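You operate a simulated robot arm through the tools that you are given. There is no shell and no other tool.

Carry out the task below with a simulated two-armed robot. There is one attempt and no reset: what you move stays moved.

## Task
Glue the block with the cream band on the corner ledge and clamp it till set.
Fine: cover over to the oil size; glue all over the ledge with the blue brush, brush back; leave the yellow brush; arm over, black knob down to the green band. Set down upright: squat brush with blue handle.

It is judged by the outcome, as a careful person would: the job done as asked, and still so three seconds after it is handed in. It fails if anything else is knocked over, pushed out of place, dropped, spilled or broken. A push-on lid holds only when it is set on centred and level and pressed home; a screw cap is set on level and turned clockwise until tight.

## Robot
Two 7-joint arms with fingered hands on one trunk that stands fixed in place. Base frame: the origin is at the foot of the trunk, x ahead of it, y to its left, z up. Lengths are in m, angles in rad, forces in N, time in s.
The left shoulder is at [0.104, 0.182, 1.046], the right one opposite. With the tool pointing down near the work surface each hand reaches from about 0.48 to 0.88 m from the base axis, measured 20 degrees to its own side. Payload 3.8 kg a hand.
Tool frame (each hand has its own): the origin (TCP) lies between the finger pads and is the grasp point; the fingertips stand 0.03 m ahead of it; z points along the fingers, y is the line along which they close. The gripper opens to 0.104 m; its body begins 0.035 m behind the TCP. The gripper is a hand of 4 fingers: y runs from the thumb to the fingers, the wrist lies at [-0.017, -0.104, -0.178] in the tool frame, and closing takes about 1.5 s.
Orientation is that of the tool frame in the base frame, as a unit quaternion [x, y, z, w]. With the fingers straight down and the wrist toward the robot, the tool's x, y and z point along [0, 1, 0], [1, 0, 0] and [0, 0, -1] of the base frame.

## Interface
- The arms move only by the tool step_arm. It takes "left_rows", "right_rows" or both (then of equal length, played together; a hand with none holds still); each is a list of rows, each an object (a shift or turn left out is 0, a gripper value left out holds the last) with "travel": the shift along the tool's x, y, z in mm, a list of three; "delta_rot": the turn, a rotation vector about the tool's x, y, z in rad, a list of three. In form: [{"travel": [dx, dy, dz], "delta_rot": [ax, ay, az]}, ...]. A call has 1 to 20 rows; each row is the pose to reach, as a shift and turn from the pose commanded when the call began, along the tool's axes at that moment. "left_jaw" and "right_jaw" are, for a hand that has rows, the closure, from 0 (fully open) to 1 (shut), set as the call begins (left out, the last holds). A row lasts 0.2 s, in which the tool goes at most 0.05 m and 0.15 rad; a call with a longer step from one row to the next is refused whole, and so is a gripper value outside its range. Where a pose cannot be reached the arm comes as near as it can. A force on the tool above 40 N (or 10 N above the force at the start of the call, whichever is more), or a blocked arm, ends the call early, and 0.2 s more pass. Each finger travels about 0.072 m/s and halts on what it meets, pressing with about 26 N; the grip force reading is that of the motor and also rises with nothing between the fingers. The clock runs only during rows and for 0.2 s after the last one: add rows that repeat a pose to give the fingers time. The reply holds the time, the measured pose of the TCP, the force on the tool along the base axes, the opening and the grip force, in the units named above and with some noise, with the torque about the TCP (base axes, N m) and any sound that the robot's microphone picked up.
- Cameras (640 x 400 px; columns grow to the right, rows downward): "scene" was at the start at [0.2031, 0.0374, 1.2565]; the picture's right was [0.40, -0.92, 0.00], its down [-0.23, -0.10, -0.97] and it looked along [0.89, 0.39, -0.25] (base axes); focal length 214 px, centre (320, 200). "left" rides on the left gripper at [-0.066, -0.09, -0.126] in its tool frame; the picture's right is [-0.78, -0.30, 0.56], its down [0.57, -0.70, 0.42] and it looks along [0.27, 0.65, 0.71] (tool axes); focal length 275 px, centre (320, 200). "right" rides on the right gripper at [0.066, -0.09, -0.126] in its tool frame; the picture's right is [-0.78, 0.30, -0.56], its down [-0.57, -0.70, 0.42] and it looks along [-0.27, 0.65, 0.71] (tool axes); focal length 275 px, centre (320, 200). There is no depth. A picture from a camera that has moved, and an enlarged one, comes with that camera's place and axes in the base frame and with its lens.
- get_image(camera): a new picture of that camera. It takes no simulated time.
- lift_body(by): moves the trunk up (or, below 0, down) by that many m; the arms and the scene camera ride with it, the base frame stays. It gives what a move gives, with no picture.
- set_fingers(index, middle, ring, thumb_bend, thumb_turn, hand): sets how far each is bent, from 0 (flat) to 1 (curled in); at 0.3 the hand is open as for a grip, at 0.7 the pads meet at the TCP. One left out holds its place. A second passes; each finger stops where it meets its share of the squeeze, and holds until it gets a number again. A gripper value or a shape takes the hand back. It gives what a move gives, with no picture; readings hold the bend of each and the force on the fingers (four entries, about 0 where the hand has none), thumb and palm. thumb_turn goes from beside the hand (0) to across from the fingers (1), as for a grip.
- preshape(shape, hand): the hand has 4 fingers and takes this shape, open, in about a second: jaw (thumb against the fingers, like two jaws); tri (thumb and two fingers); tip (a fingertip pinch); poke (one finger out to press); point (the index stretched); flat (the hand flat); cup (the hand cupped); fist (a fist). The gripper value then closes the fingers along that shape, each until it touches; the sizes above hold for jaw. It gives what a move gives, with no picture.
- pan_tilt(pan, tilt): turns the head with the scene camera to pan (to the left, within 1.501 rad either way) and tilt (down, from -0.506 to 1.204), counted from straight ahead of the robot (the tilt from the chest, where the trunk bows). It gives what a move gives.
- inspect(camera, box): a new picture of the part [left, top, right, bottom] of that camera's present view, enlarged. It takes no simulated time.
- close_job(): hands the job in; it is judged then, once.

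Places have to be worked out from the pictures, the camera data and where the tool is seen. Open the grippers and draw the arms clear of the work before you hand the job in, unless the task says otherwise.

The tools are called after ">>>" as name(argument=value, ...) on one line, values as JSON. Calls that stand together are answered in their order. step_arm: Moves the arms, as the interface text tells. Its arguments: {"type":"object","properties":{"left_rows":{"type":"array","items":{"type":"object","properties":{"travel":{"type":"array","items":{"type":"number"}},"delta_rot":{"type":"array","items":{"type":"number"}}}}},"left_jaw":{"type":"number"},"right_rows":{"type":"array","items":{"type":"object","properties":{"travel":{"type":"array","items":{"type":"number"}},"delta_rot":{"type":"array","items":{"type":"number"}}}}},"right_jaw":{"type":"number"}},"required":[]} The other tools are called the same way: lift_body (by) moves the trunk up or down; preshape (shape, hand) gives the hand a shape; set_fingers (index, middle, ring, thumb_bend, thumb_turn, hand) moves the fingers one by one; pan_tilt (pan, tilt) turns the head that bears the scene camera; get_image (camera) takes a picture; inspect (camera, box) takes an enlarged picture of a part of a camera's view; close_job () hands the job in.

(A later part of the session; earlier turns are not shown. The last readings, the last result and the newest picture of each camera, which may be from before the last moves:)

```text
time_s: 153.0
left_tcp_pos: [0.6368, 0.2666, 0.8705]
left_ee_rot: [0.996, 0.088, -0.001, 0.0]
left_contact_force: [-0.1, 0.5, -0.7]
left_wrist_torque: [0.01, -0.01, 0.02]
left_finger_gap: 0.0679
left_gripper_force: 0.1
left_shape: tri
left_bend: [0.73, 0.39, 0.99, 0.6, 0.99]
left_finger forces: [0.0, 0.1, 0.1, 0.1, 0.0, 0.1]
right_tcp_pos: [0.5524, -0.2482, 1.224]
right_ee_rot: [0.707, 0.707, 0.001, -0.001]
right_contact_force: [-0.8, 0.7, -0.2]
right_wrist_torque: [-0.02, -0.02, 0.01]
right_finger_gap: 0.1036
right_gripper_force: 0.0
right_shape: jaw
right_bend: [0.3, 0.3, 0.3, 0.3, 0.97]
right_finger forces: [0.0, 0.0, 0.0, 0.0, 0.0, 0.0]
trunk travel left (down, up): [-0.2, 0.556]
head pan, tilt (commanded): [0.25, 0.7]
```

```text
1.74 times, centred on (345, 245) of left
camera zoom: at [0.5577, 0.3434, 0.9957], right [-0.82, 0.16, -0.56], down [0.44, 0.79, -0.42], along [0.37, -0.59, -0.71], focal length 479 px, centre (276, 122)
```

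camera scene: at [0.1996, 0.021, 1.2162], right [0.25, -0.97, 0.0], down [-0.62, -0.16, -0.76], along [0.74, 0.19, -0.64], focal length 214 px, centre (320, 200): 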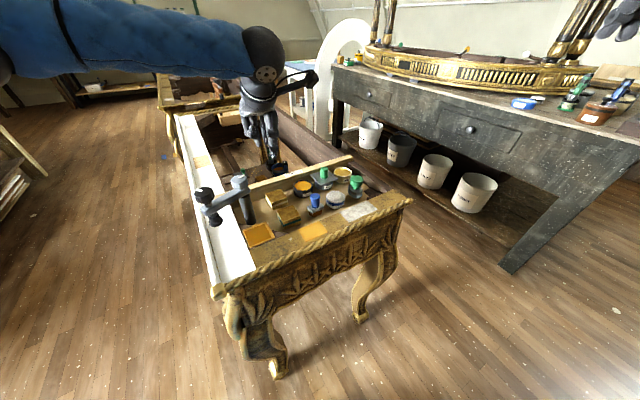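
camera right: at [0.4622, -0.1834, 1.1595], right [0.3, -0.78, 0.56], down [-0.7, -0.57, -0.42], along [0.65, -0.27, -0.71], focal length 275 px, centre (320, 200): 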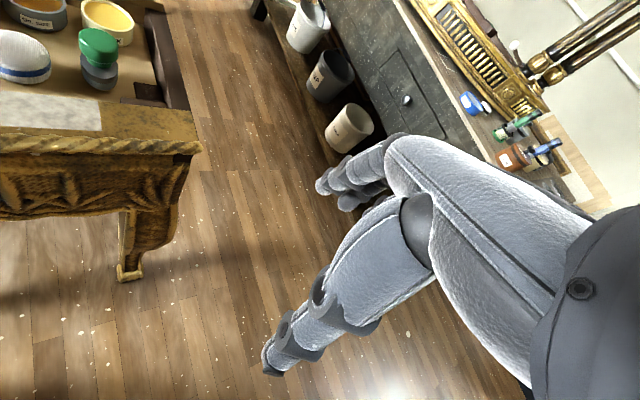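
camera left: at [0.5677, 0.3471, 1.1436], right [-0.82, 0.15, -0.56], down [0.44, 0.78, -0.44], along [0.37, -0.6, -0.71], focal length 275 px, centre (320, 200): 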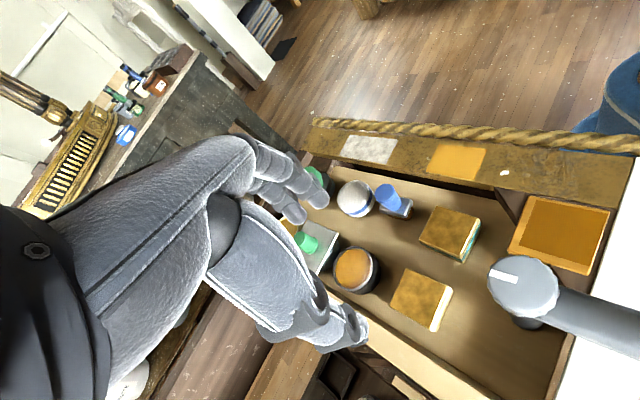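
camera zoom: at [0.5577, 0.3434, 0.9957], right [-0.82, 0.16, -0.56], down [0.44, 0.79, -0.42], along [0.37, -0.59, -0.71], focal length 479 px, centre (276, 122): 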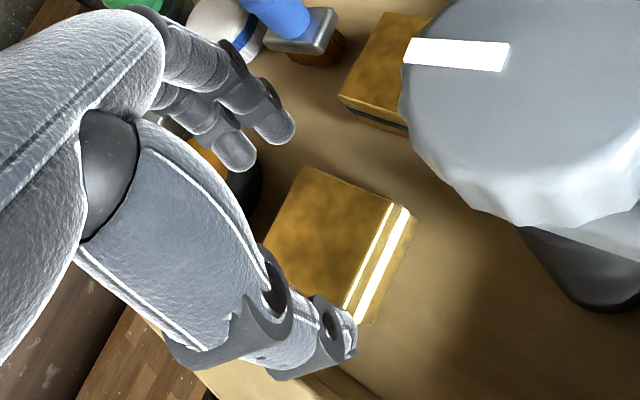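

Good: thumb ~8 mm and fingers ~4 mm clear of the block corners. I shift 2.5 mm toward the fingers and descend in stages.

>>> step_arm(left_rows=[{"travel": [0, 2.5, 0]}, {"travel": [0, 2.5, 8]}, {"travel": [0, 2.5, 16]}, {"travel": [0, 2.5, 24]}, {"travel": [0, 2.5, 24]}])

>>> inspect(camera="left", box=[230, 130, 460, 360])

>>> inspect(camera="scene", box=[230, 140, 320, 215])

```text
time_s: 154.2
left_tcp_pos: [0.6372, 0.2636, 0.8459]
left_ee_rot: [0.996, 0.087, 0.001, 0.001]
left_contact_force: [-0.2, 0.0, -0.1]
left_wrist_torque: [0.01, -0.02, 0.05]
left_finger_gap: 0.0678
left_gripper_force: 0.0
left_shape: tri
left_bend: [0.73, 0.39, 0.99, 0.6, 0.99]
left_finger forces: [0.1, 0.1, 0.0, 0.0, 0.1, 0.0]
right_tcp_pos: [0.5529, -0.248, 1.2245]
right_ee_rot: [0.707, 0.707, 0.0, 0.0]
right_contact_force: [-0.6, -0.3, -0.4]
right_wrist_torque: [0.0, 0.01, -0.05]
right_finger_gap: 0.1039
right_gripper_force: 0.1
right_shape: jaw
right_bend: [0.3, 0.3, 0.3, 0.3, 0.97]
right_finger forces: [0.0, 0.1, 0.1, 0.0, 0.0, 0.0]
trunk travel left (down, up): [-0.2, 0.556]
head pan, tilt (commanded): [0.25, 0.7]
```

```text
1.74 times, centred on (345, 245) of left
camera zoom: at [0.5583, 0.341, 0.9716], right [-0.82, 0.16, -0.56], down [0.44, 0.79, -0.42], along [0.37, -0.59, -0.71], focal length 479 px, centre (276, 122)
```

zoom: 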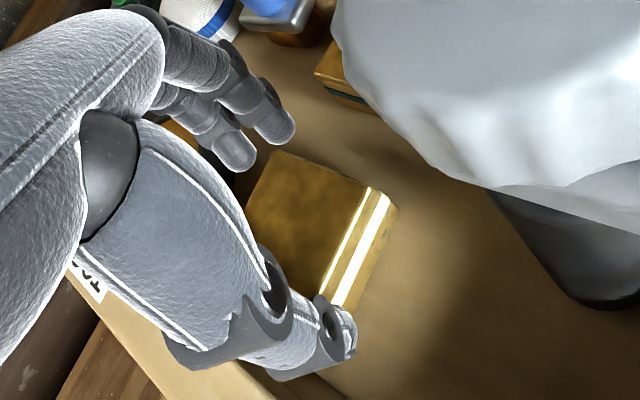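

```text
5.33 times, centred on (275, 178) of scene
camera zoom: at [0.1997, 0.0211, 1.2162], right [0.25, -0.97, 0.0], down [-0.62, -0.16, -0.76], along [0.74, 0.19, -0.64], focal length 1144 px, centre (560, 320)
```

zoom: 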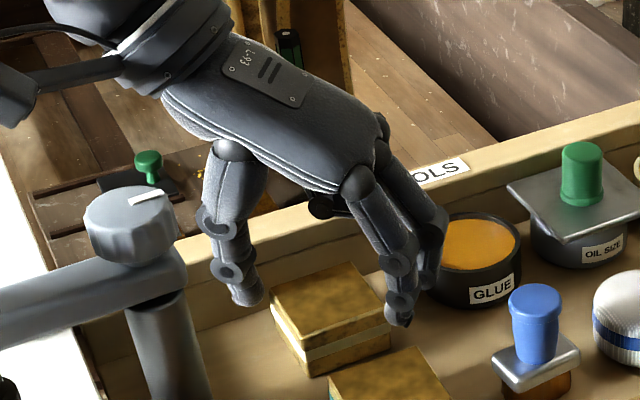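

No contact; everything is clear. I descend the last 20 mm.

>>> step_arm(left_rows=[{"travel": [0, 0, 7]}, {"travel": [0, 0, 14]}, {"travel": [0, 0, 20]}, {"travel": [0, 0, 20]}])

>>> inspect(camera="scene", box=[230, 140, 320, 215])

>>> inspect(camera="left", box=[230, 130, 460, 360])

```text
time_s: 155.2
left_tcp_pos: [0.639, 0.2637, 0.826]
left_ee_rot: [0.996, 0.088, -0.001, 0.0]
left_contact_force: [-0.1, 0.1, 0.2]
left_wrist_torque: [-0.03, 0.01, 0.0]
left_finger_gap: 0.0682
left_gripper_force: 0.0
left_shape: tri
left_bend: [0.73, 0.39, 0.99, 0.6, 0.99]
left_finger forces: [0.0, 0.0, 0.0, 0.1, 0.0, 0.0]
right_tcp_pos: [0.552, -0.249, 1.224]
right_ee_rot: [0.707, 0.707, 0.0, 0.0]
right_contact_force: [-0.3, 0.3, 0.2]
right_wrist_torque: [-0.01, -0.03, -0.02]
right_finger_gap: 0.1034
right_gripper_force: 0.0
right_shape: jaw
right_bend: [0.3, 0.3, 0.3, 0.3, 0.97]
right_finger forces: [0.0, 0.0, 0.0, 0.0, 0.0, 0.0]
trunk travel left (down, up): [-0.2, 0.556]
head pan, tilt (commanded): [0.25, 0.7]
```

```text
5.33 times, centred on (275, 178) of scene
camera zoom: at [0.1998, 0.0211, 1.2162], right [0.25, -0.97, 0.0], down [-0.62, -0.16, -0.76], along [0.74, 0.19, -0.64], focal length 1144 px, centre (560, 320)
```

zoom: 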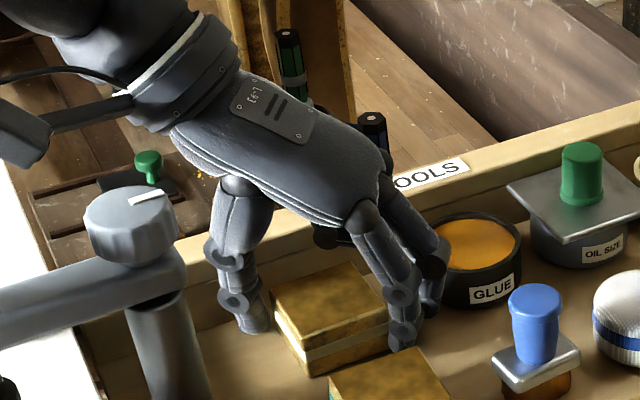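

```text
1.74 times, centred on (345, 245) of left
camera zoom: at [0.5583, 0.3412, 0.9513], right [-0.82, 0.16, -0.56], down [0.44, 0.79, -0.42], along [0.37, -0.59, -0.71], focal length 479 px, centre (276, 122)
```

zoom: 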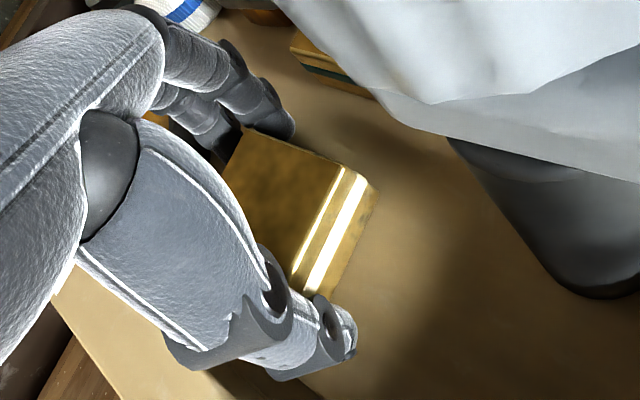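

Thumb and fingers stand on either side of the block without contact. I close slowly so the block can turn and align.

>>> step_arm(left_rows=[{"travel": [0, 0, 0]}, {"travel": [0, 0, 0]}, {"travel": [0, 0, 0]}, {"travel": [0, 0, 0]}], left_jaw=0.5)

>>> inspect(camera="scene", box=[230, 140, 320, 215])

>>> inspect(camera="left", box=[230, 130, 460, 360])

```text
time_s: 156.2
left_tcp_pos: [0.6373, 0.2633, 0.8274]
left_ee_rot: [0.996, 0.087, 0.0, 0.0]
left_contact_force: [0.2, -0.3, -0.4]
left_wrist_torque: [0.04, 0.01, 0.0]
left_finger_gap: 0.0451
left_gripper_force: 26.3
left_shape: tri
left_bend: [0.74, 0.47, 1.0, 0.71, 1.0]
left_finger forces: [9.5, 14.3, 0.0, 0.0, 20.9, 0.0]
right_tcp_pos: [0.5522, -0.2477, 1.2232]
right_ee_rot: [0.707, 0.707, 0.0, 0.0]
right_contact_force: [-0.4, 1.4, -0.2]
right_wrist_torque: [0.0, -0.02, -0.01]
right_finger_gap: 0.1036
right_gripper_force: 0.1
right_shape: jaw
right_bend: [0.3, 0.3, 0.3, 0.3, 0.97]
right_finger forces: [0.0, 0.1, 0.0, 0.1, 0.0, 0.1]
trunk travel left (down, up): [-0.2, 0.556]
head pan, tilt (commanded): [0.25, 0.7]
```

```text
5.33 times, centred on (275, 178) of scene
camera zoom: at [0.1998, 0.0211, 1.2162], right [0.25, -0.97, 0.0], down [-0.62, -0.16, -0.76], along [0.74, 0.19, -0.64], focal length 1144 px, centre (560, 320)
```

zoom: 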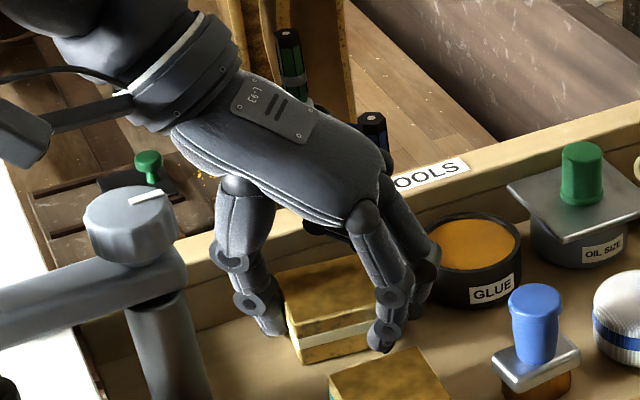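

```text
1.74 times, centred on (345, 245) of left
camera zoom: at [0.5583, 0.341, 0.9514], right [-0.82, 0.16, -0.56], down [0.44, 0.79, -0.42], along [0.37, -0.59, -0.71], focal length 479 px, centre (276, 122)
```

zoom: 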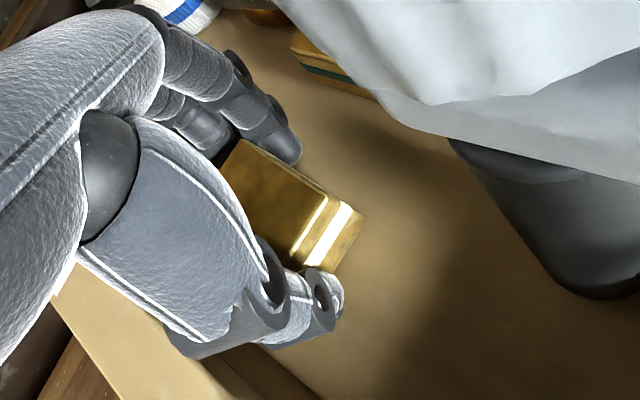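

The block turned and now sits flush between thumb and fingers (21/24 N). I firm up the grip, ease 5 mm away from the plank and lift.

>>> step_arm(left_rows=[{"travel": [0, 0, 0]}, {"travel": [0, 0, 0]}, {"travel": [-2, 1.5, -2]}, {"travel": [-4.1, 2.9, -5]}, {"travel": [-4.1, 2.9, -12]}, {"travel": [-4.1, 2.9, -25]}, {"travel": [-4.1, 2.9, -45]}, {"travel": [-4.1, 2.9, -70]}, {"travel": [-4.1, 2.9, -100]}, {"travel": [-4.1, 2.9, -100]}], left_jaw=1.0)

>>> inspect(camera="scene", box=[220, 110, 320, 200])

>>> inspect(camera="left", box=[230, 130, 460, 360])

```text
time_s: 158.4
left_tcp_pos: [0.6344, 0.261, 0.9266]
left_ee_rot: [0.996, 0.088, 0.0, 0.0]
left_contact_force: [0.3, 0.0, 0.1]
left_wrist_torque: [0.0, 0.04, 0.01]
left_finger_gap: 0.0452
left_gripper_force: 25.6
left_shape: tri
left_bend: [0.74, 0.47, 1.0, 0.71, 1.0]
left_finger forces: [9.5, 14.5, 0.1, 0.0, 20.8, 0.1]
right_tcp_pos: [0.5522, -0.248, 1.2235]
right_ee_rot: [0.707, 0.707, 0.0, 0.0]
right_contact_force: [-0.3, 0.9, 1.1]
right_wrist_torque: [-0.02, 0.0, -0.02]
right_finger_gap: 0.1035
right_gripper_force: 0.1
right_shape: jaw
right_bend: [0.3, 0.3, 0.3, 0.3, 0.97]
right_finger forces: [0.0, 0.0, 0.1, 0.0, 0.0, 0.0]
trunk travel left (down, up): [-0.2, 0.556]
head pan, tilt (commanded): [0.25, 0.7]
```

```text
4.44 times, centred on (270, 155) of scene
camera zoom: at [0.2001, 0.0212, 1.2161], right [0.25, -0.97, 0.0], down [-0.62, -0.16, -0.76], along [0.74, 0.19, -0.64], focal length 953 px, centre (542, 400)
```

zoom: 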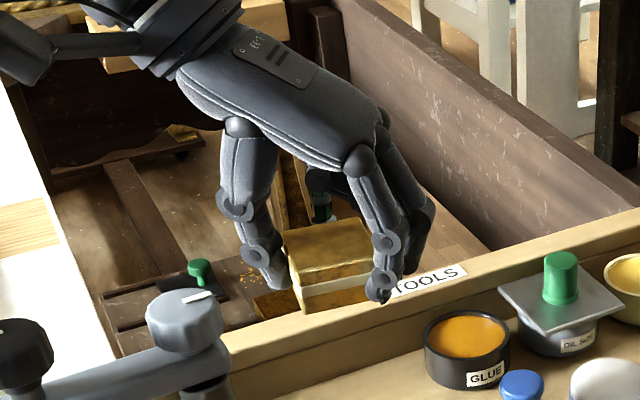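

```text
1.74 times, centred on (345, 245) of left
camera zoom: at [0.5547, 0.3377, 1.0523], right [-0.82, 0.16, -0.56], down [0.44, 0.79, -0.42], along [0.37, -0.59, -0.71], focal length 479 px, centre (276, 122)
```

zoom: 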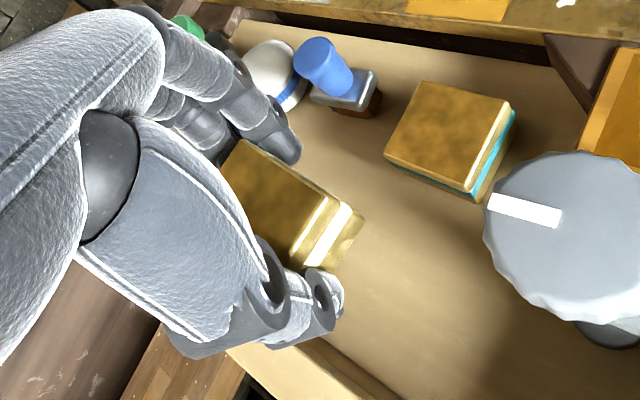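

The block is lifted and level. I zoom in to determine its orientation in the hand.

>>> inspect(camera="scene", box=[270, 150, 320, 185])

>>> inspect(camera="left", box=[300, 180, 400, 280])

```text
11.43 times, centred on (295, 168) of scene
camera zoom: at [0.2001, 0.0212, 1.2161], right [0.25, -0.97, 0.0], down [-0.62, -0.16, -0.76], along [0.74, 0.19, -0.64], focal length 2451 px, centre (606, 571)
```

zoom: 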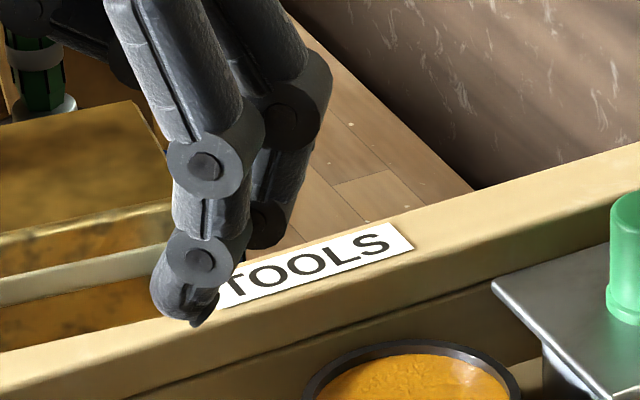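

```text
4.00 times, centred on (350, 230) of left
camera zoom: at [0.5547, 0.3377, 1.0523], right [-0.82, 0.16, -0.56], down [0.44, 0.79, -0.42], along [0.37, -0.59, -0.71], focal length 1101 px, centre (200, 80)
```

zoom: 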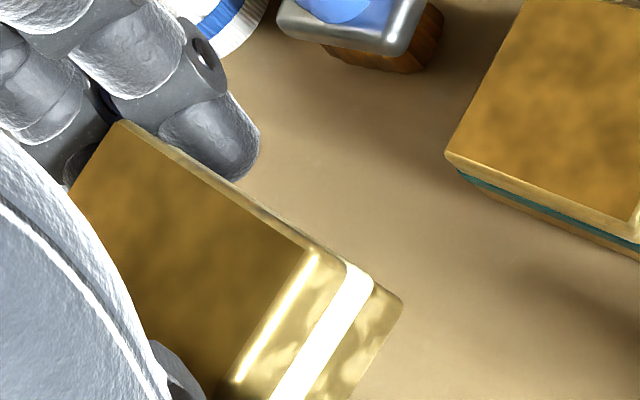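

The block is held cornerwise (corner nested between index and middle), turned about −6.5° from the ledge's axes and offset ≈14 mm from TCP; that is fine if I turn the hand +6.4°. I carry it around the front to above the ledge.

>>> step_arm(left_rows=[{"travel": [-20, 17, -20], "delta_rot": [0, 0, -0.02]}, {"travel": [-50, 43, -25], "delta_rot": [0, 0, -0.04]}, {"travel": [-89, 76.7, -30], "delta_rot": [0, 0, -0.06]}, {"travel": [-110, 46, -30], "delta_rot": [0, 0, -0.08]}, {"travel": [-132, 16, -30], "delta_rot": [0, 0, -0.1]}, {"travel": [-153.8, -14.6, -30], "delta_rot": [0, 0, -0.112]}, {"travel": [-153.8, -14.6, -30], "delta_rot": [0, 0, -0.112]}])

>>> inspect(camera="scene", box=[180, 140, 300, 260])

>>> get_image(camera="left")

```text
refused: row 3 steps farther than a row can; nothing moved
```

```text
3.33 times, centred on (240, 200) of scene
camera zoom: at [0.2001, 0.0212, 1.2161], right [0.25, -0.97, 0.0], down [-0.62, -0.16, -0.76], along [0.74, 0.19, -0.64], focal length 715 px, centre (587, 200)
```

zoom: 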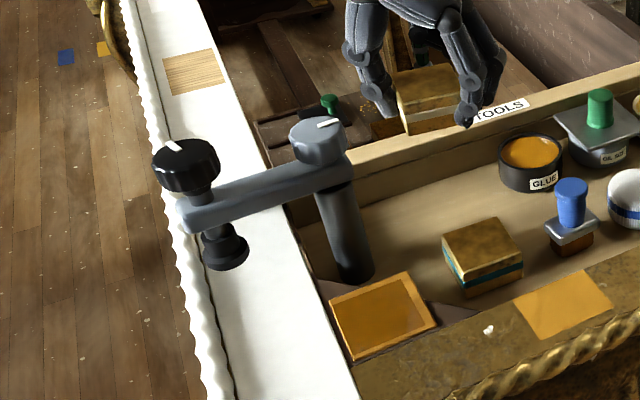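

```text
taken
camera left: at [0.5547, 0.3377, 1.0523], right [-0.82, 0.16, -0.56], down [0.44, 0.79, -0.42], along [0.37, -0.59, -0.71], focal length 275 px, centre (320, 200)
```

left: 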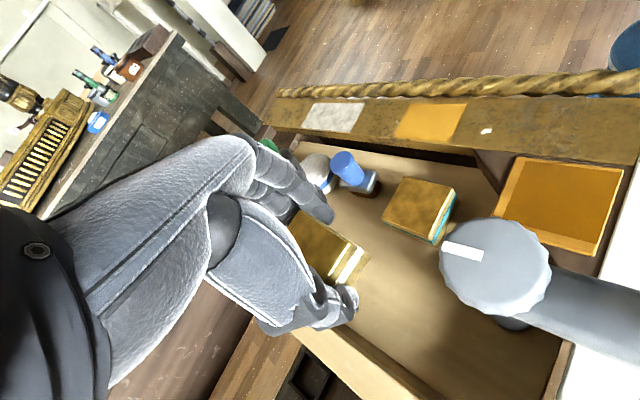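

The last step was too long in one row; nothing moved. I resend it in smaller rows.

>>> step_arm(left_rows=[{"travel": [-18, 15, -15], "delta_rot": [0, 0, -0.015]}, {"travel": [-40, 34, -25], "delta_rot": [0, 0, -0.03]}, {"travel": [-65, 55, -30], "delta_rot": [0, 0, -0.045]}, {"travel": [-89, 76.7, -30], "delta_rot": [0, 0, -0.06]}, {"travel": [-105, 54, -30], "delta_rot": [0, 0, -0.07]}, {"travel": [-121, 31, -30], "delta_rot": [0, 0, -0.085]}, {"travel": [-137, 8, -30], "delta_rot": [0, 0, -0.1]}, {"travel": [-153.8, -14.6, -30], "delta_rot": [0, 0, -0.112]}, {"travel": [-153.8, -14.6, -30], "delta_rot": [0, 0, -0.112]}])

>>> inspect(camera="scene", box=[180, 140, 300, 260])

>>> get_image(camera="left")

```text
time_s: 160.4
left_tcp_pos: [0.4805, 0.2471, 0.9564]
left_ee_rot: [0.99, 0.143, 0.0, 0.001]
left_contact_force: [0.5, -0.1, -1.2]
left_wrist_torque: [-0.02, 0.08, 0.01]
left_finger_gap: 0.045
left_gripper_force: 25.9
left_shape: tri
left_bend: [0.74, 0.47, 1.0, 0.71, 1.0]
left_finger forces: [9.9, 14.8, 0.0, 0.0, 20.9, 0.1]
right_tcp_pos: [0.554, -0.2488, 1.2239]
right_ee_rot: [0.707, 0.707, -0.001, 0.001]
right_contact_force: [-0.1, 0.6, 0.3]
right_wrist_torque: [-0.02, -0.03, 0.03]
right_finger_gap: 0.1038
right_gripper_force: 0.1
right_shape: jaw
right_bend: [0.3, 0.3, 0.3, 0.3, 0.97]
right_finger forces: [0.1, 0.0, 0.0, 0.1, 0.0, 0.0]
trunk travel left (down, up): [-0.2, 0.556]
head pan, tilt (commanded): [0.25, 0.7]
```

```text
3.33 times, centred on (240, 200) of scene
camera zoom: at [0.2001, 0.0209, 1.2161], right [0.25, -0.97, 0.0], down [-0.62, -0.16, -0.76], along [0.74, 0.19, -0.64], focal length 715 px, centre (587, 200)
```

zoom: 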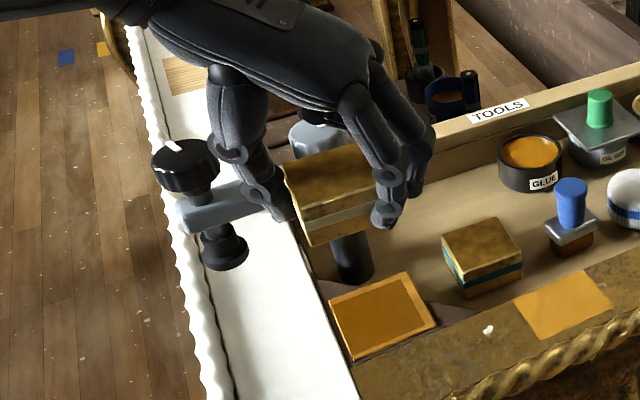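

```text
taken
camera left: at [0.3925, 0.3149, 1.0812], right [-0.83, 0.06, -0.56], down [0.35, 0.84, -0.42], along [0.44, -0.55, -0.71], focal length 275 px, centre (320, 200)
```

left: 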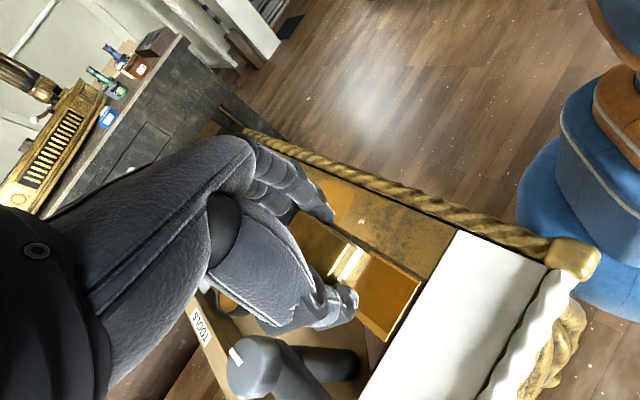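

The block is above the ledge. I zoom in to measure its position and angle relative to the ledge before lowering.

>>> inspect(camera="scene", box=[225, 175, 285, 255])

>>> inspect(camera="left", box=[270, 200, 430, 350])

```text
5.00 times, centred on (255, 215) of scene
camera zoom: at [0.2001, 0.0209, 1.2161], right [0.25, -0.97, 0.0], down [-0.62, -0.16, -0.76], along [0.74, 0.19, -0.64], focal length 1072 px, centre (645, 125)
```

zoom: 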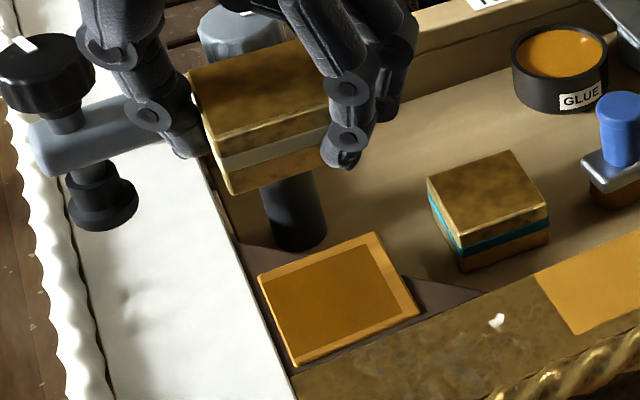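

```text
2.67 times, centred on (350, 275) of left
camera zoom: at [0.3925, 0.3149, 1.0812], right [-0.83, 0.06, -0.56], down [0.35, 0.84, -0.42], along [0.44, -0.55, -0.71], focal length 734 px, centre (240, 0)
```

zoom: 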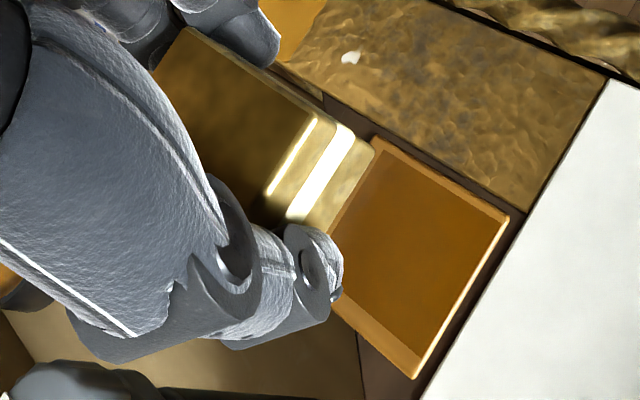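

Angle is within ~1° of the ledge. I lower the block to ~9 mm above the ledge for a more accurate position check.

>>> step_arm(left_rows=[{"travel": [0, 0, 20]}, {"travel": [0, 0, 40]}, {"travel": [0, 0, 60]}, {"travel": [0, 0, 80]}, {"travel": [0, 0, 91]}, {"travel": [0, 0, 91]}])

>>> inspect(camera="scene", box=[225, 195, 285, 255])

>>> inspect(camera="left", box=[270, 200, 430, 350])

```text
time_s: 161.8
left_tcp_pos: [0.4805, 0.2483, 0.8656]
left_ee_rot: [0.99, 0.143, 0.0, 0.0]
left_contact_force: [0.1, -0.8, -0.4]
left_wrist_torque: [-0.02, 0.0, 0.01]
left_finger_gap: 0.0451
left_gripper_force: 26.3
left_shape: tri
left_bend: [0.74, 0.47, 1.0, 0.71, 1.0]
left_finger forces: [10.0, 15.1, 0.1, 0.0, 20.8, 0.0]
right_tcp_pos: [0.5523, -0.2473, 1.2242]
right_ee_rot: [0.707, 0.707, 0.0, 0.0]
right_contact_force: [-0.3, 0.8, 0.9]
right_wrist_torque: [0.01, 0.0, 0.0]
right_finger_gap: 0.1037
right_gripper_force: 0.0
right_shape: jaw
right_bend: [0.3, 0.3, 0.3, 0.3, 0.97]
right_finger forces: [0.0, 0.1, 0.0, 0.0, 0.1, 0.0]
trunk travel left (down, up): [-0.2, 0.556]
head pan, tilt (commanded): [0.25, 0.7]
```

```text
6.67 times, centred on (255, 225) of scene
camera zoom: at [0.1998, 0.0211, 1.2162], right [0.25, -0.97, 0.0], down [-0.62, -0.16, -0.76], along [0.74, 0.19, -0.64], focal length 1430 px, centre (753, 33)
```

zoom: 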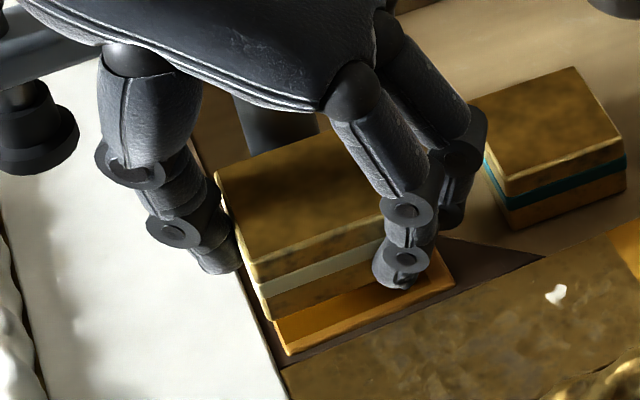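

```text
2.67 times, centred on (350, 275) of left
camera zoom: at [0.3927, 0.3156, 0.9907], right [-0.83, 0.06, -0.56], down [0.35, 0.83, -0.42], along [0.44, -0.55, -0.71], focal length 734 px, centre (240, 0)
```

zoom: 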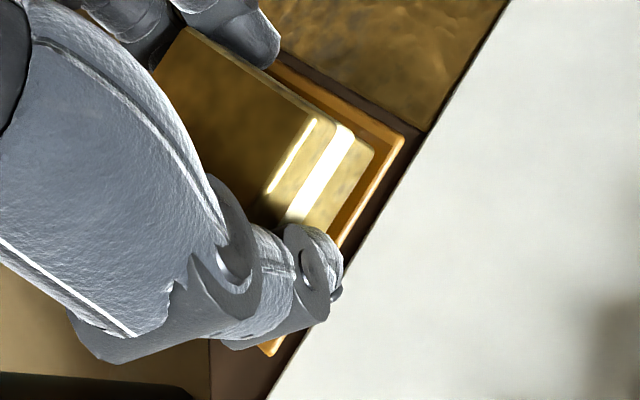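

Block and ledge line up to within ~3 mm. I correct 3 mm and lower gently to contact.

>>> step_arm(left_rows=[{"travel": [-1.3, 2.8, 0]}, {"travel": [-1.3, 2.8, 3]}, {"travel": [-1.3, 2.8, 6]}, {"travel": [-1.3, 2.8, 8]}, {"travel": [-1.3, 2.8, 8]}])

>>> inspect(camera="scene", box=[225, 195, 285, 255])

>>> inspect(camera="left", box=[270, 200, 430, 350])

```text
time_s: 163.0
left_tcp_pos: [0.4795, 0.2445, 0.8568]
left_ee_rot: [0.99, 0.144, 0.0, 0.0]
left_contact_force: [-0.2, 0.1, -0.2]
left_wrist_torque: [0.02, 0.0, 0.0]
left_finger_gap: 0.0452
left_gripper_force: 25.6
left_shape: tri
left_bend: [0.74, 0.47, 1.0, 0.71, 1.0]
left_finger forces: [10.0, 15.1, 0.0, 0.1, 20.8, 0.0]
right_tcp_pos: [0.5526, -0.2484, 1.2236]
right_ee_rot: [0.707, 0.707, 0.0, 0.0]
right_contact_force: [-0.5, -0.4, 0.3]
right_wrist_torque: [0.03, -0.01, -0.05]
right_finger_gap: 0.1036
right_gripper_force: 0.0
right_shape: jaw
right_bend: [0.3, 0.3, 0.3, 0.3, 0.97]
right_finger forces: [0.0, 0.0, 0.0, 0.0, 0.1, 0.0]
trunk travel left (down, up): [-0.2, 0.556]
head pan, tilt (commanded): [0.25, 0.7]
```

```text
6.67 times, centred on (255, 225) of scene
camera zoom: at [0.1998, 0.0211, 1.2162], right [0.25, -0.97, 0.0], down [-0.62, -0.16, -0.76], along [0.74, 0.19, -0.64], focal length 1430 px, centre (753, 33)
```

zoom: 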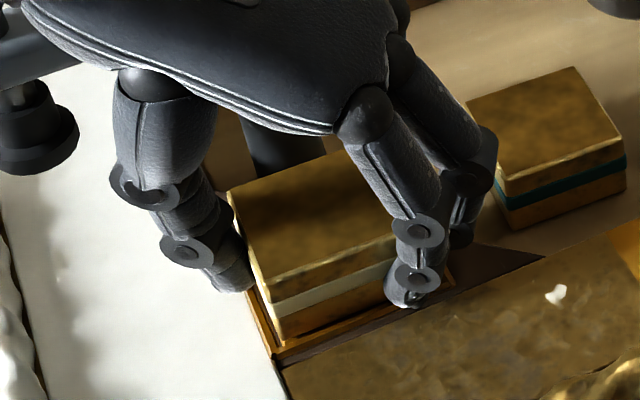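

```text
2.67 times, centred on (350, 275) of left
camera zoom: at [0.3918, 0.3124, 0.9827], right [-0.83, 0.06, -0.56], down [0.35, 0.83, -0.42], along [0.44, -0.55, -0.71], focal length 734 px, centre (240, 0)
```

zoom: 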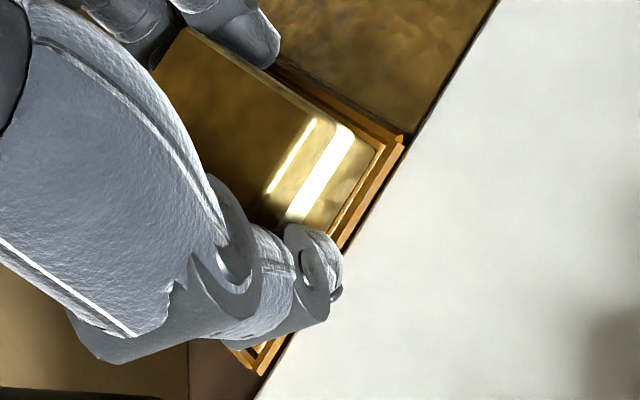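

Placement is centred within ~2 mm. I lower the last millimetres until I feel contact.

>>> step_arm(left_rows=[{"travel": [0, 0, 1]}, {"travel": [0, 0, 2]}, {"travel": [0, 0, 3]}, {"travel": [0, 0, 3]}])

```text
time_s: 164.0
left_tcp_pos: [0.48, 0.2456, 0.8549]
left_ee_rot: [0.99, 0.143, 0.001, 0.001]
left_contact_force: [-0.5, 0.6, 8.9]
left_wrist_torque: [0.03, 0.0, -0.01]
left_finger_gap: 0.0453
left_gripper_force: 26.2
left_shape: tri
left_bend: [0.74, 0.47, 1.0, 0.71, 1.0]
left_finger forces: [10.3, 15.0, 0.1, 0.1, 22.0, 0.0]
right_tcp_pos: [0.5509, -0.2468, 1.2254]
right_ee_rot: [0.707, 0.707, 0.0, 0.001]
right_contact_force: [0.9, 0.3, -0.3]
right_wrist_torque: [0.02, 0.03, 0.01]
right_finger_gap: 0.1035
right_gripper_force: 0.0
right_shape: jaw
right_bend: [0.3, 0.3, 0.3, 0.3, 0.97]
right_finger forces: [0.0, 0.0, 0.0, 0.0, 0.0, 0.0]
trunk travel left (down, up): [-0.2, 0.556]
head pan, tilt (commanded): [0.25, 0.7]
```

Contact ~9 N: the block sits on the glue. I relax slightly and open the fingers.

>>> step_arm(left_rows=[{"travel": [0, 0, -1]}, {"travel": [0, 0, -1.5]}])

>>> step_arm(left_rows=[{"travel": [0, 0, 0]}, {"travel": [0, 0, 0]}, {"travel": [0, 0, 0]}, {"travel": [0, 0, 0]}], left_jaw=0.35)

>>> inspect(camera="scene", box=[225, 195, 285, 255])

>>> inspect(camera="left", box=[270, 200, 430, 350])

```text
time_s: 164.6
left_tcp_pos: [0.4801, 0.2437, 0.8571]
left_ee_rot: [0.99, 0.144, 0.0, 0.0]
left_contact_force: [1.2, -0.6, 3.0]
left_wrist_torque: [-0.02, -0.04, -0.01]
left_finger_gap: 0.0451
left_gripper_force: 26.7
left_shape: tri
left_bend: [0.74, 0.47, 1.0, 0.72, 1.0]
left_finger forces: [10.5, 15.8, 0.0, 0.0, 21.2, 0.0]
right_tcp_pos: [0.5525, -0.2486, 1.2236]
right_ee_rot: [0.707, 0.707, 0.0, 0.0]
right_contact_force: [0.6, 0.7, 0.1]
right_wrist_torque: [-0.02, -0.01, 0.02]
right_finger_gap: 0.1039
right_gripper_force: 0.1
right_shape: jaw
right_bend: [0.3, 0.3, 0.3, 0.3, 0.97]
right_finger forces: [0.0, 0.0, 0.0, 0.0, 0.1, 0.0]
trunk travel left (down, up): [-0.2, 0.556]
head pan, tilt (commanded): [0.25, 0.7]
```

```text
time_s: 165.6
left_tcp_pos: [0.4796, 0.245, 0.8571]
left_ee_rot: [0.99, 0.144, 0.0, 0.0]
left_contact_force: [-0.5, -0.1, -0.4]
left_wrist_torque: [0.03, 0.0, -0.01]
left_finger_gap: 0.0672
left_gripper_force: 0.0
left_shape: tri
left_bend: [0.73, 0.39, 0.99, 0.6, 0.99]
left_finger forces: [0.1, 0.1, 0.0, 0.1, 0.0, 0.0]
right_tcp_pos: [0.5519, -0.2486, 1.2245]
right_ee_rot: [0.707, 0.707, 0.0, 0.0]
right_contact_force: [-0.4, -0.5, -0.2]
right_wrist_torque: [-0.02, 0.0, 0.01]
right_finger_gap: 0.1038
right_gripper_force: 0.0
right_shape: jaw
right_bend: [0.3, 0.3, 0.3, 0.3, 0.97]
right_finger forces: [0.1, 0.1, 0.0, 0.0, 0.0, 0.0]
trunk travel left (down, up): [-0.2, 0.556]
head pan, tilt (commanded): [0.25, 0.7]
```

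```text
6.67 times, centred on (255, 225) of scene
camera zoom: at [0.1997, 0.0211, 1.2162], right [0.25, -0.97, 0.0], down [-0.62, -0.16, -0.76], along [0.74, 0.19, -0.64], focal length 1430 px, centre (753, 33)
```

zoom: 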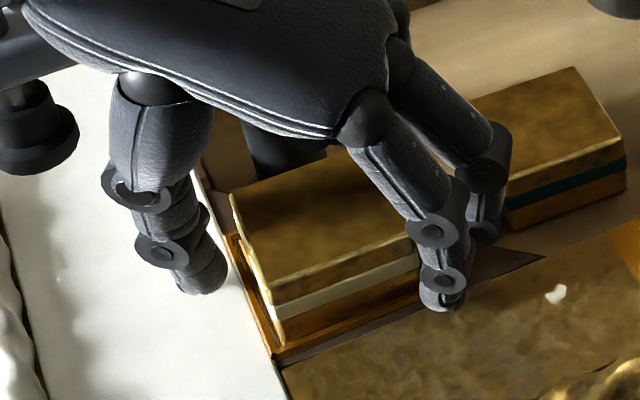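

```text
2.67 times, centred on (350, 275) of left
camera zoom: at [0.3918, 0.3127, 0.9812], right [-0.83, 0.06, -0.56], down [0.35, 0.83, -0.42], along [0.44, -0.55, -0.71], focal length 734 px, centre (240, 0)
```

zoom: 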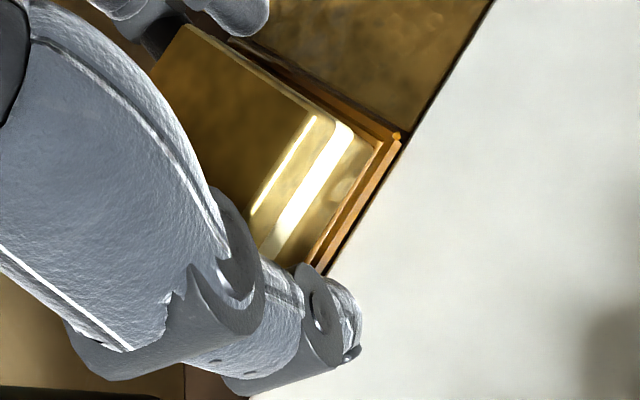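

Released cleanly. I rise straight up and move aside to view the block on the ledge.

>>> step_arm(left_rows=[{"travel": [0, 0, -10]}, {"travel": [0, 0, -25]}, {"travel": [0, 0, -50]}, {"travel": [0, 0, -85]}, {"travel": [0, 0, -120]}, {"travel": [30, 30, -130]}, {"travel": [60, 60, -130]}, {"travel": [60, 60, -130]}])

>>> inspect(camera="scene", box=[180, 150, 320, 260])

>>> inspect(camera="scene", box=[230, 205, 290, 250])

```text
time_s: 167.4
left_tcp_pos: [0.5545, 0.2031, 0.9862]
left_ee_rot: [0.99, 0.142, 0.0, -0.001]
left_contact_force: [1.0, 0.4, 0.0]
left_wrist_torque: [0.03, 0.0, 0.0]
left_finger_gap: 0.0674
left_gripper_force: 0.0
left_shape: tri
left_bend: [0.73, 0.39, 0.99, 0.6, 0.99]
left_finger forces: [0.1, 0.0, 0.0, 0.0, 0.1, 0.1]
right_tcp_pos: [0.5519, -0.2484, 1.224]
right_ee_rot: [0.707, 0.707, 0.0, 0.001]
right_contact_force: [1.0, -0.4, -0.6]
right_wrist_torque: [-0.03, 0.02, 0.0]
right_finger_gap: 0.1037
right_gripper_force: 0.2
right_shape: jaw
right_bend: [0.3, 0.3, 0.3, 0.3, 0.97]
right_finger forces: [0.0, 0.0, 0.1, 0.0, 0.1, 0.1]
trunk travel left (down, up): [-0.2, 0.556]
head pan, tilt (commanded): [0.25, 0.7]
```

```text
3.64 times, centred on (250, 205) of scene
camera zoom: at [0.1994, 0.0213, 1.2163], right [0.25, -0.97, 0.0], down [-0.62, -0.16, -0.76], along [0.74, 0.19, -0.64], focal length 780 px, centre (574, 182)
```

zoom: 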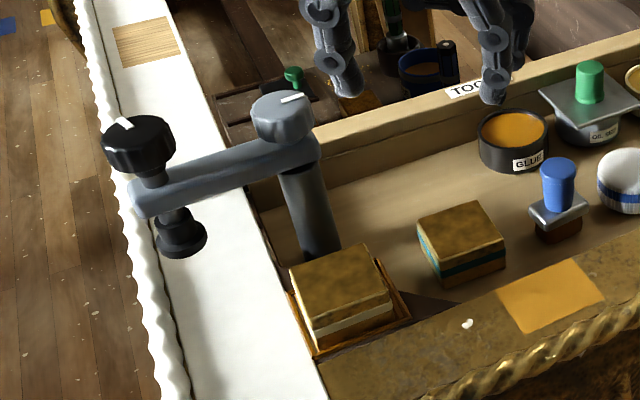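

```text
8.89 times, centred on (260, 228) of scene
camera zoom: at [0.1994, 0.0213, 1.2163], right [0.25, -0.97, 0.0], down [-0.62, -0.16, -0.76], along [0.74, 0.19, -0.64], focal length 1906 px, centre (853, -44)
```

zoom: 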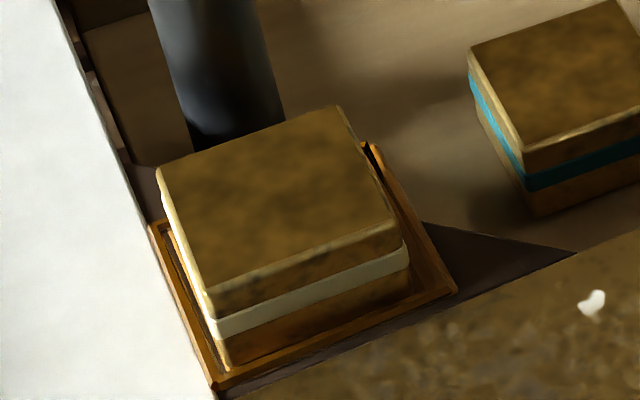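

The cream-band block sits centred and square on the glued ledge. Next the clamp: I move the closed fingers over to the far side of the parked arm to swing it over.

>>> step_arm(left_rows=[{"travel": [6, -28, -12], "delta_rot": [0, 0, -0.08]}, {"travel": [13, -56, -15], "delta_rot": [0, 0, -0.17]}, {"travel": [20, -85, -15], "delta_rot": [0, 0, -0.25]}, {"travel": [27, -113, -15], "delta_rot": [0, 0, -0.33]}, {"travel": [34, -142, -15], "delta_rot": [0, 0, -0.42]}, {"travel": [39.7, -169.6, -15], "delta_rot": [0, 0, -0.5]}, {"travel": [39.7, -169.6, -15], "delta_rot": [0, 0, -0.5]}], left_jaw=1.0)

>>> inspect(camera="scene", box=[170, 110, 310, 250])

>>> get_image(camera="left")

```text
time_s: 169.0
left_tcp_pos: [0.5445, 0.3774, 1.0002]
left_ee_rot: [0.923, 0.384, 0.0, 0.0]
left_contact_force: [-1.5, -0.9, 0.5]
left_wrist_torque: [-0.02, 0.02, -0.01]
left_finger_gap: 0.0001
left_gripper_force: 25.9
left_shape: tri
left_bend: [0.7, 0.7, 1.0, 0.49, 1.0]
left_finger forces: [0.0, 0.0, 0.0, 0.1, 0.1, 0.0]
right_tcp_pos: [0.5534, -0.2479, 1.2241]
right_ee_rot: [0.707, 0.707, 0.0, 0.001]
right_contact_force: [-0.7, 0.0, 0.3]
right_wrist_torque: [0.02, -0.01, -0.01]
right_finger_gap: 0.104
right_gripper_force: 0.1
right_shape: jaw
right_bend: [0.3, 0.3, 0.3, 0.3, 0.97]
right_finger forces: [0.1, 0.0, 0.1, 0.0, 0.0, 0.1]
trunk travel left (down, up): [-0.2, 0.556]
head pan, tilt (commanded): [0.25, 0.7]
```

```text
2.86 times, centred on (240, 180) of scene
camera zoom: at [0.1998, 0.021, 1.2162], right [0.25, -0.97, 0.0], down [-0.62, -0.16, -0.76], along [0.74, 0.19, -0.64], focal length 613 px, centre (549, 257)
```

zoom: 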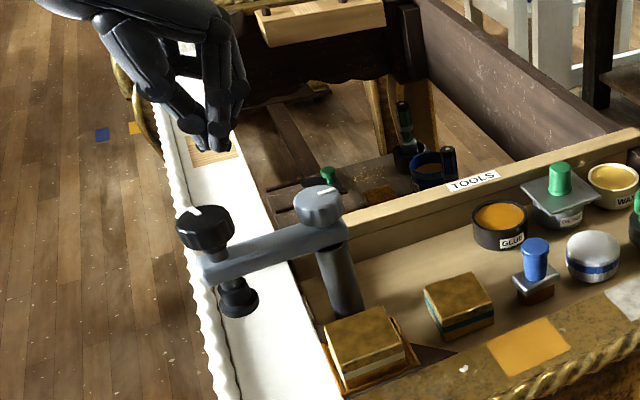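

```text
taken
camera left: at [0.435, 0.3946, 1.1262], right [-0.76, -0.34, -0.56], down [-0.09, 0.9, -0.42], along [0.65, -0.27, -0.71], focal length 275 px, centre (320, 200)
```

left: 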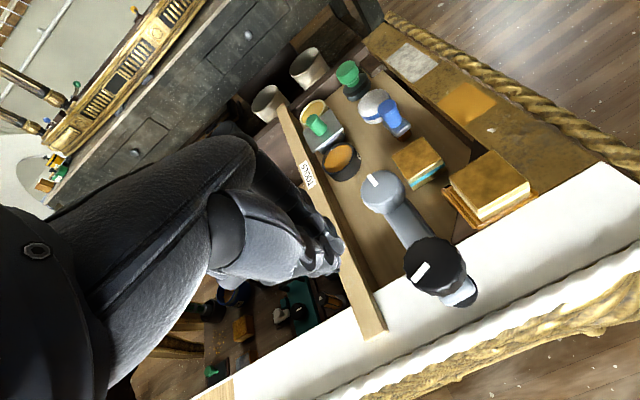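

The fingers are behind the arm. I lower them to the arm's height and begin pushing it over, in small steps.

>>> step_arm(left_rows=[{"travel": [0, 0, 25]}, {"travel": [0, 0, 50]}, {"travel": [0, 0, 69]}, {"travel": [-10, 0, 69]}, {"travel": [-19.6, 0.4, 69]}, {"travel": [-26, -2, 69]}, {"travel": [-32.4, -4.3, 69]}, {"travel": [-32.4, -4.3, 69]}])

>>> inspect(camera="scene", box=[170, 110, 310, 250])

>>> get_image(camera="left")

```text
time_s: 170.8
left_tcp_pos: [0.5191, 0.3585, 0.933]
left_ee_rot: [0.924, 0.383, 0.0, 0.0]
left_contact_force: [1.6, 0.3, 1.1]
left_wrist_torque: [0.03, 0.01, 0.0]
left_finger_gap: 0.0
left_gripper_force: 25.8
left_shape: tri
left_bend: [0.7, 0.7, 1.0, 0.49, 1.0]
left_finger forces: [0.1, 0.1, 0.0, 0.0, 0.0, 0.1]
right_tcp_pos: [0.552, -0.2483, 1.2243]
right_ee_rot: [0.706, 0.708, 0.0, -0.001]
right_contact_force: [-0.4, -1.4, -0.2]
right_wrist_torque: [0.02, 0.03, 0.01]
right_finger_gap: 0.1037
right_gripper_force: 0.2
right_shape: jaw
right_bend: [0.3, 0.3, 0.3, 0.3, 0.97]
right_finger forces: [0.0, 0.1, 0.0, 0.1, 0.0, 0.0]
trunk travel left (down, up): [-0.2, 0.556]
head pan, tilt (commanded): [0.25, 0.7]
```

```text
2.86 times, centred on (240, 180) of scene
camera zoom: at [0.1999, 0.0212, 1.2162], right [0.25, -0.97, 0.0], down [-0.62, -0.16, -0.76], along [0.74, 0.19, -0.64], focal length 613 px, centre (549, 257)
```

zoom: 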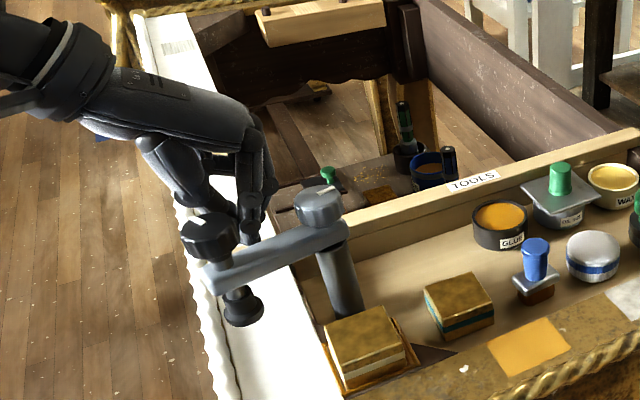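

```text
taken
camera left: at [0.4091, 0.375, 1.0576], right [-0.76, -0.34, -0.56], down [-0.09, 0.9, -0.42], along [0.65, -0.27, -0.71], focal length 275 px, centre (320, 200)
```

left: 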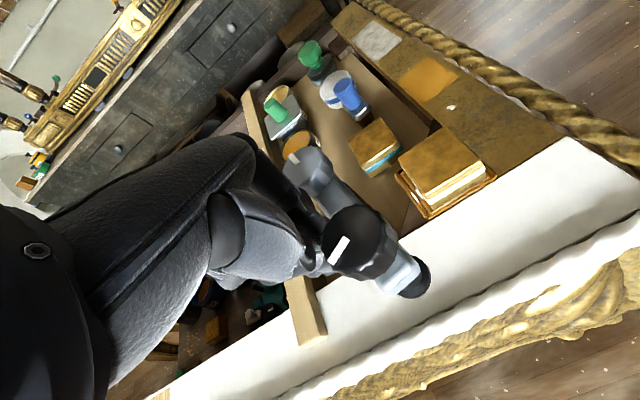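

The arm follows with almost no force. I continue along the arc, stopping before the foot reaches the block to check height clearance.

>>> step_arm(left_rows=[{"travel": [-8, -1, 0]}, {"travel": [-16.3, -1.8, 0]}, {"travel": [-24, -0.8, 0]}, {"travel": [-32.5, 0.7, 0]}, {"travel": [-40, 3.5, 0]}, {"travel": [-40, 3.5, 0]}])

>>> inspect(camera="scene", box=[190, 150, 300, 250])

>>> get_image(camera="left")

```text
time_s: 172.2
left_tcp_pos: [0.492, 0.3269, 0.9326]
left_ee_rot: [0.924, 0.383, 0.0, 0.0]
left_contact_force: [0.7, 1.0, 0.1]
left_wrist_torque: [0.04, -0.03, -0.02]
left_finger_gap: 0.0
left_gripper_force: 25.7
left_shape: tri
left_bend: [0.7, 0.7, 1.0, 0.49, 1.0]
left_finger forces: [0.1, 0.1, 0.0, 0.0, 0.0, 0.1]
right_tcp_pos: [0.5527, -0.2479, 1.2247]
right_ee_rot: [0.708, 0.706, 0.0, 0.0]
right_contact_force: [0.4, -0.7, -0.6]
right_wrist_torque: [-0.06, 0.05, 0.02]
right_finger_gap: 0.1039
right_gripper_force: 0.0
right_shape: jaw
right_bend: [0.3, 0.3, 0.3, 0.3, 0.97]
right_finger forces: [0.0, 0.1, 0.0, 0.1, 0.0, 0.0]
trunk travel left (down, up): [-0.2, 0.556]
head pan, tilt (commanded): [0.25, 0.7]
```

```text
4.00 times, centred on (245, 200) of scene
camera zoom: at [0.1997, 0.0212, 1.2162], right [0.25, -0.97, 0.0], down [-0.62, -0.16, -0.76], along [0.74, 0.19, -0.64], focal length 858 px, centre (620, 200)
```

zoom: 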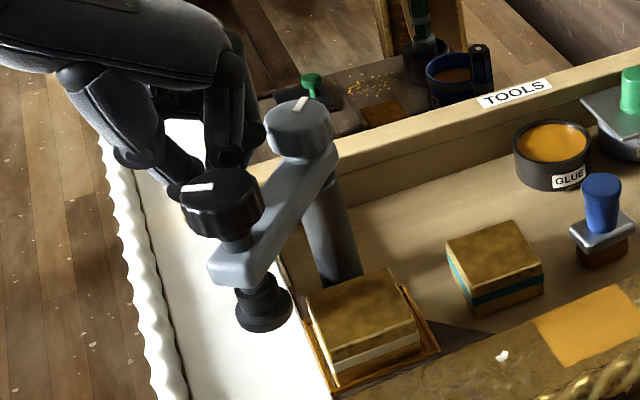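

```text
taken
camera left: at [0.3834, 0.3441, 1.0572], right [-0.76, -0.34, -0.56], down [-0.09, 0.9, -0.42], along [0.65, -0.27, -0.71], focal length 275 px, centre (320, 200)
```

left: 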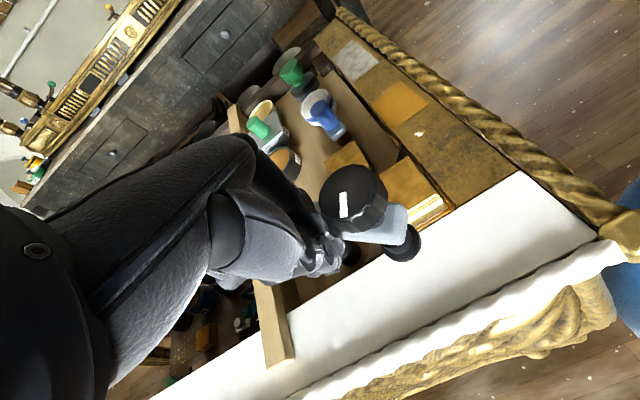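

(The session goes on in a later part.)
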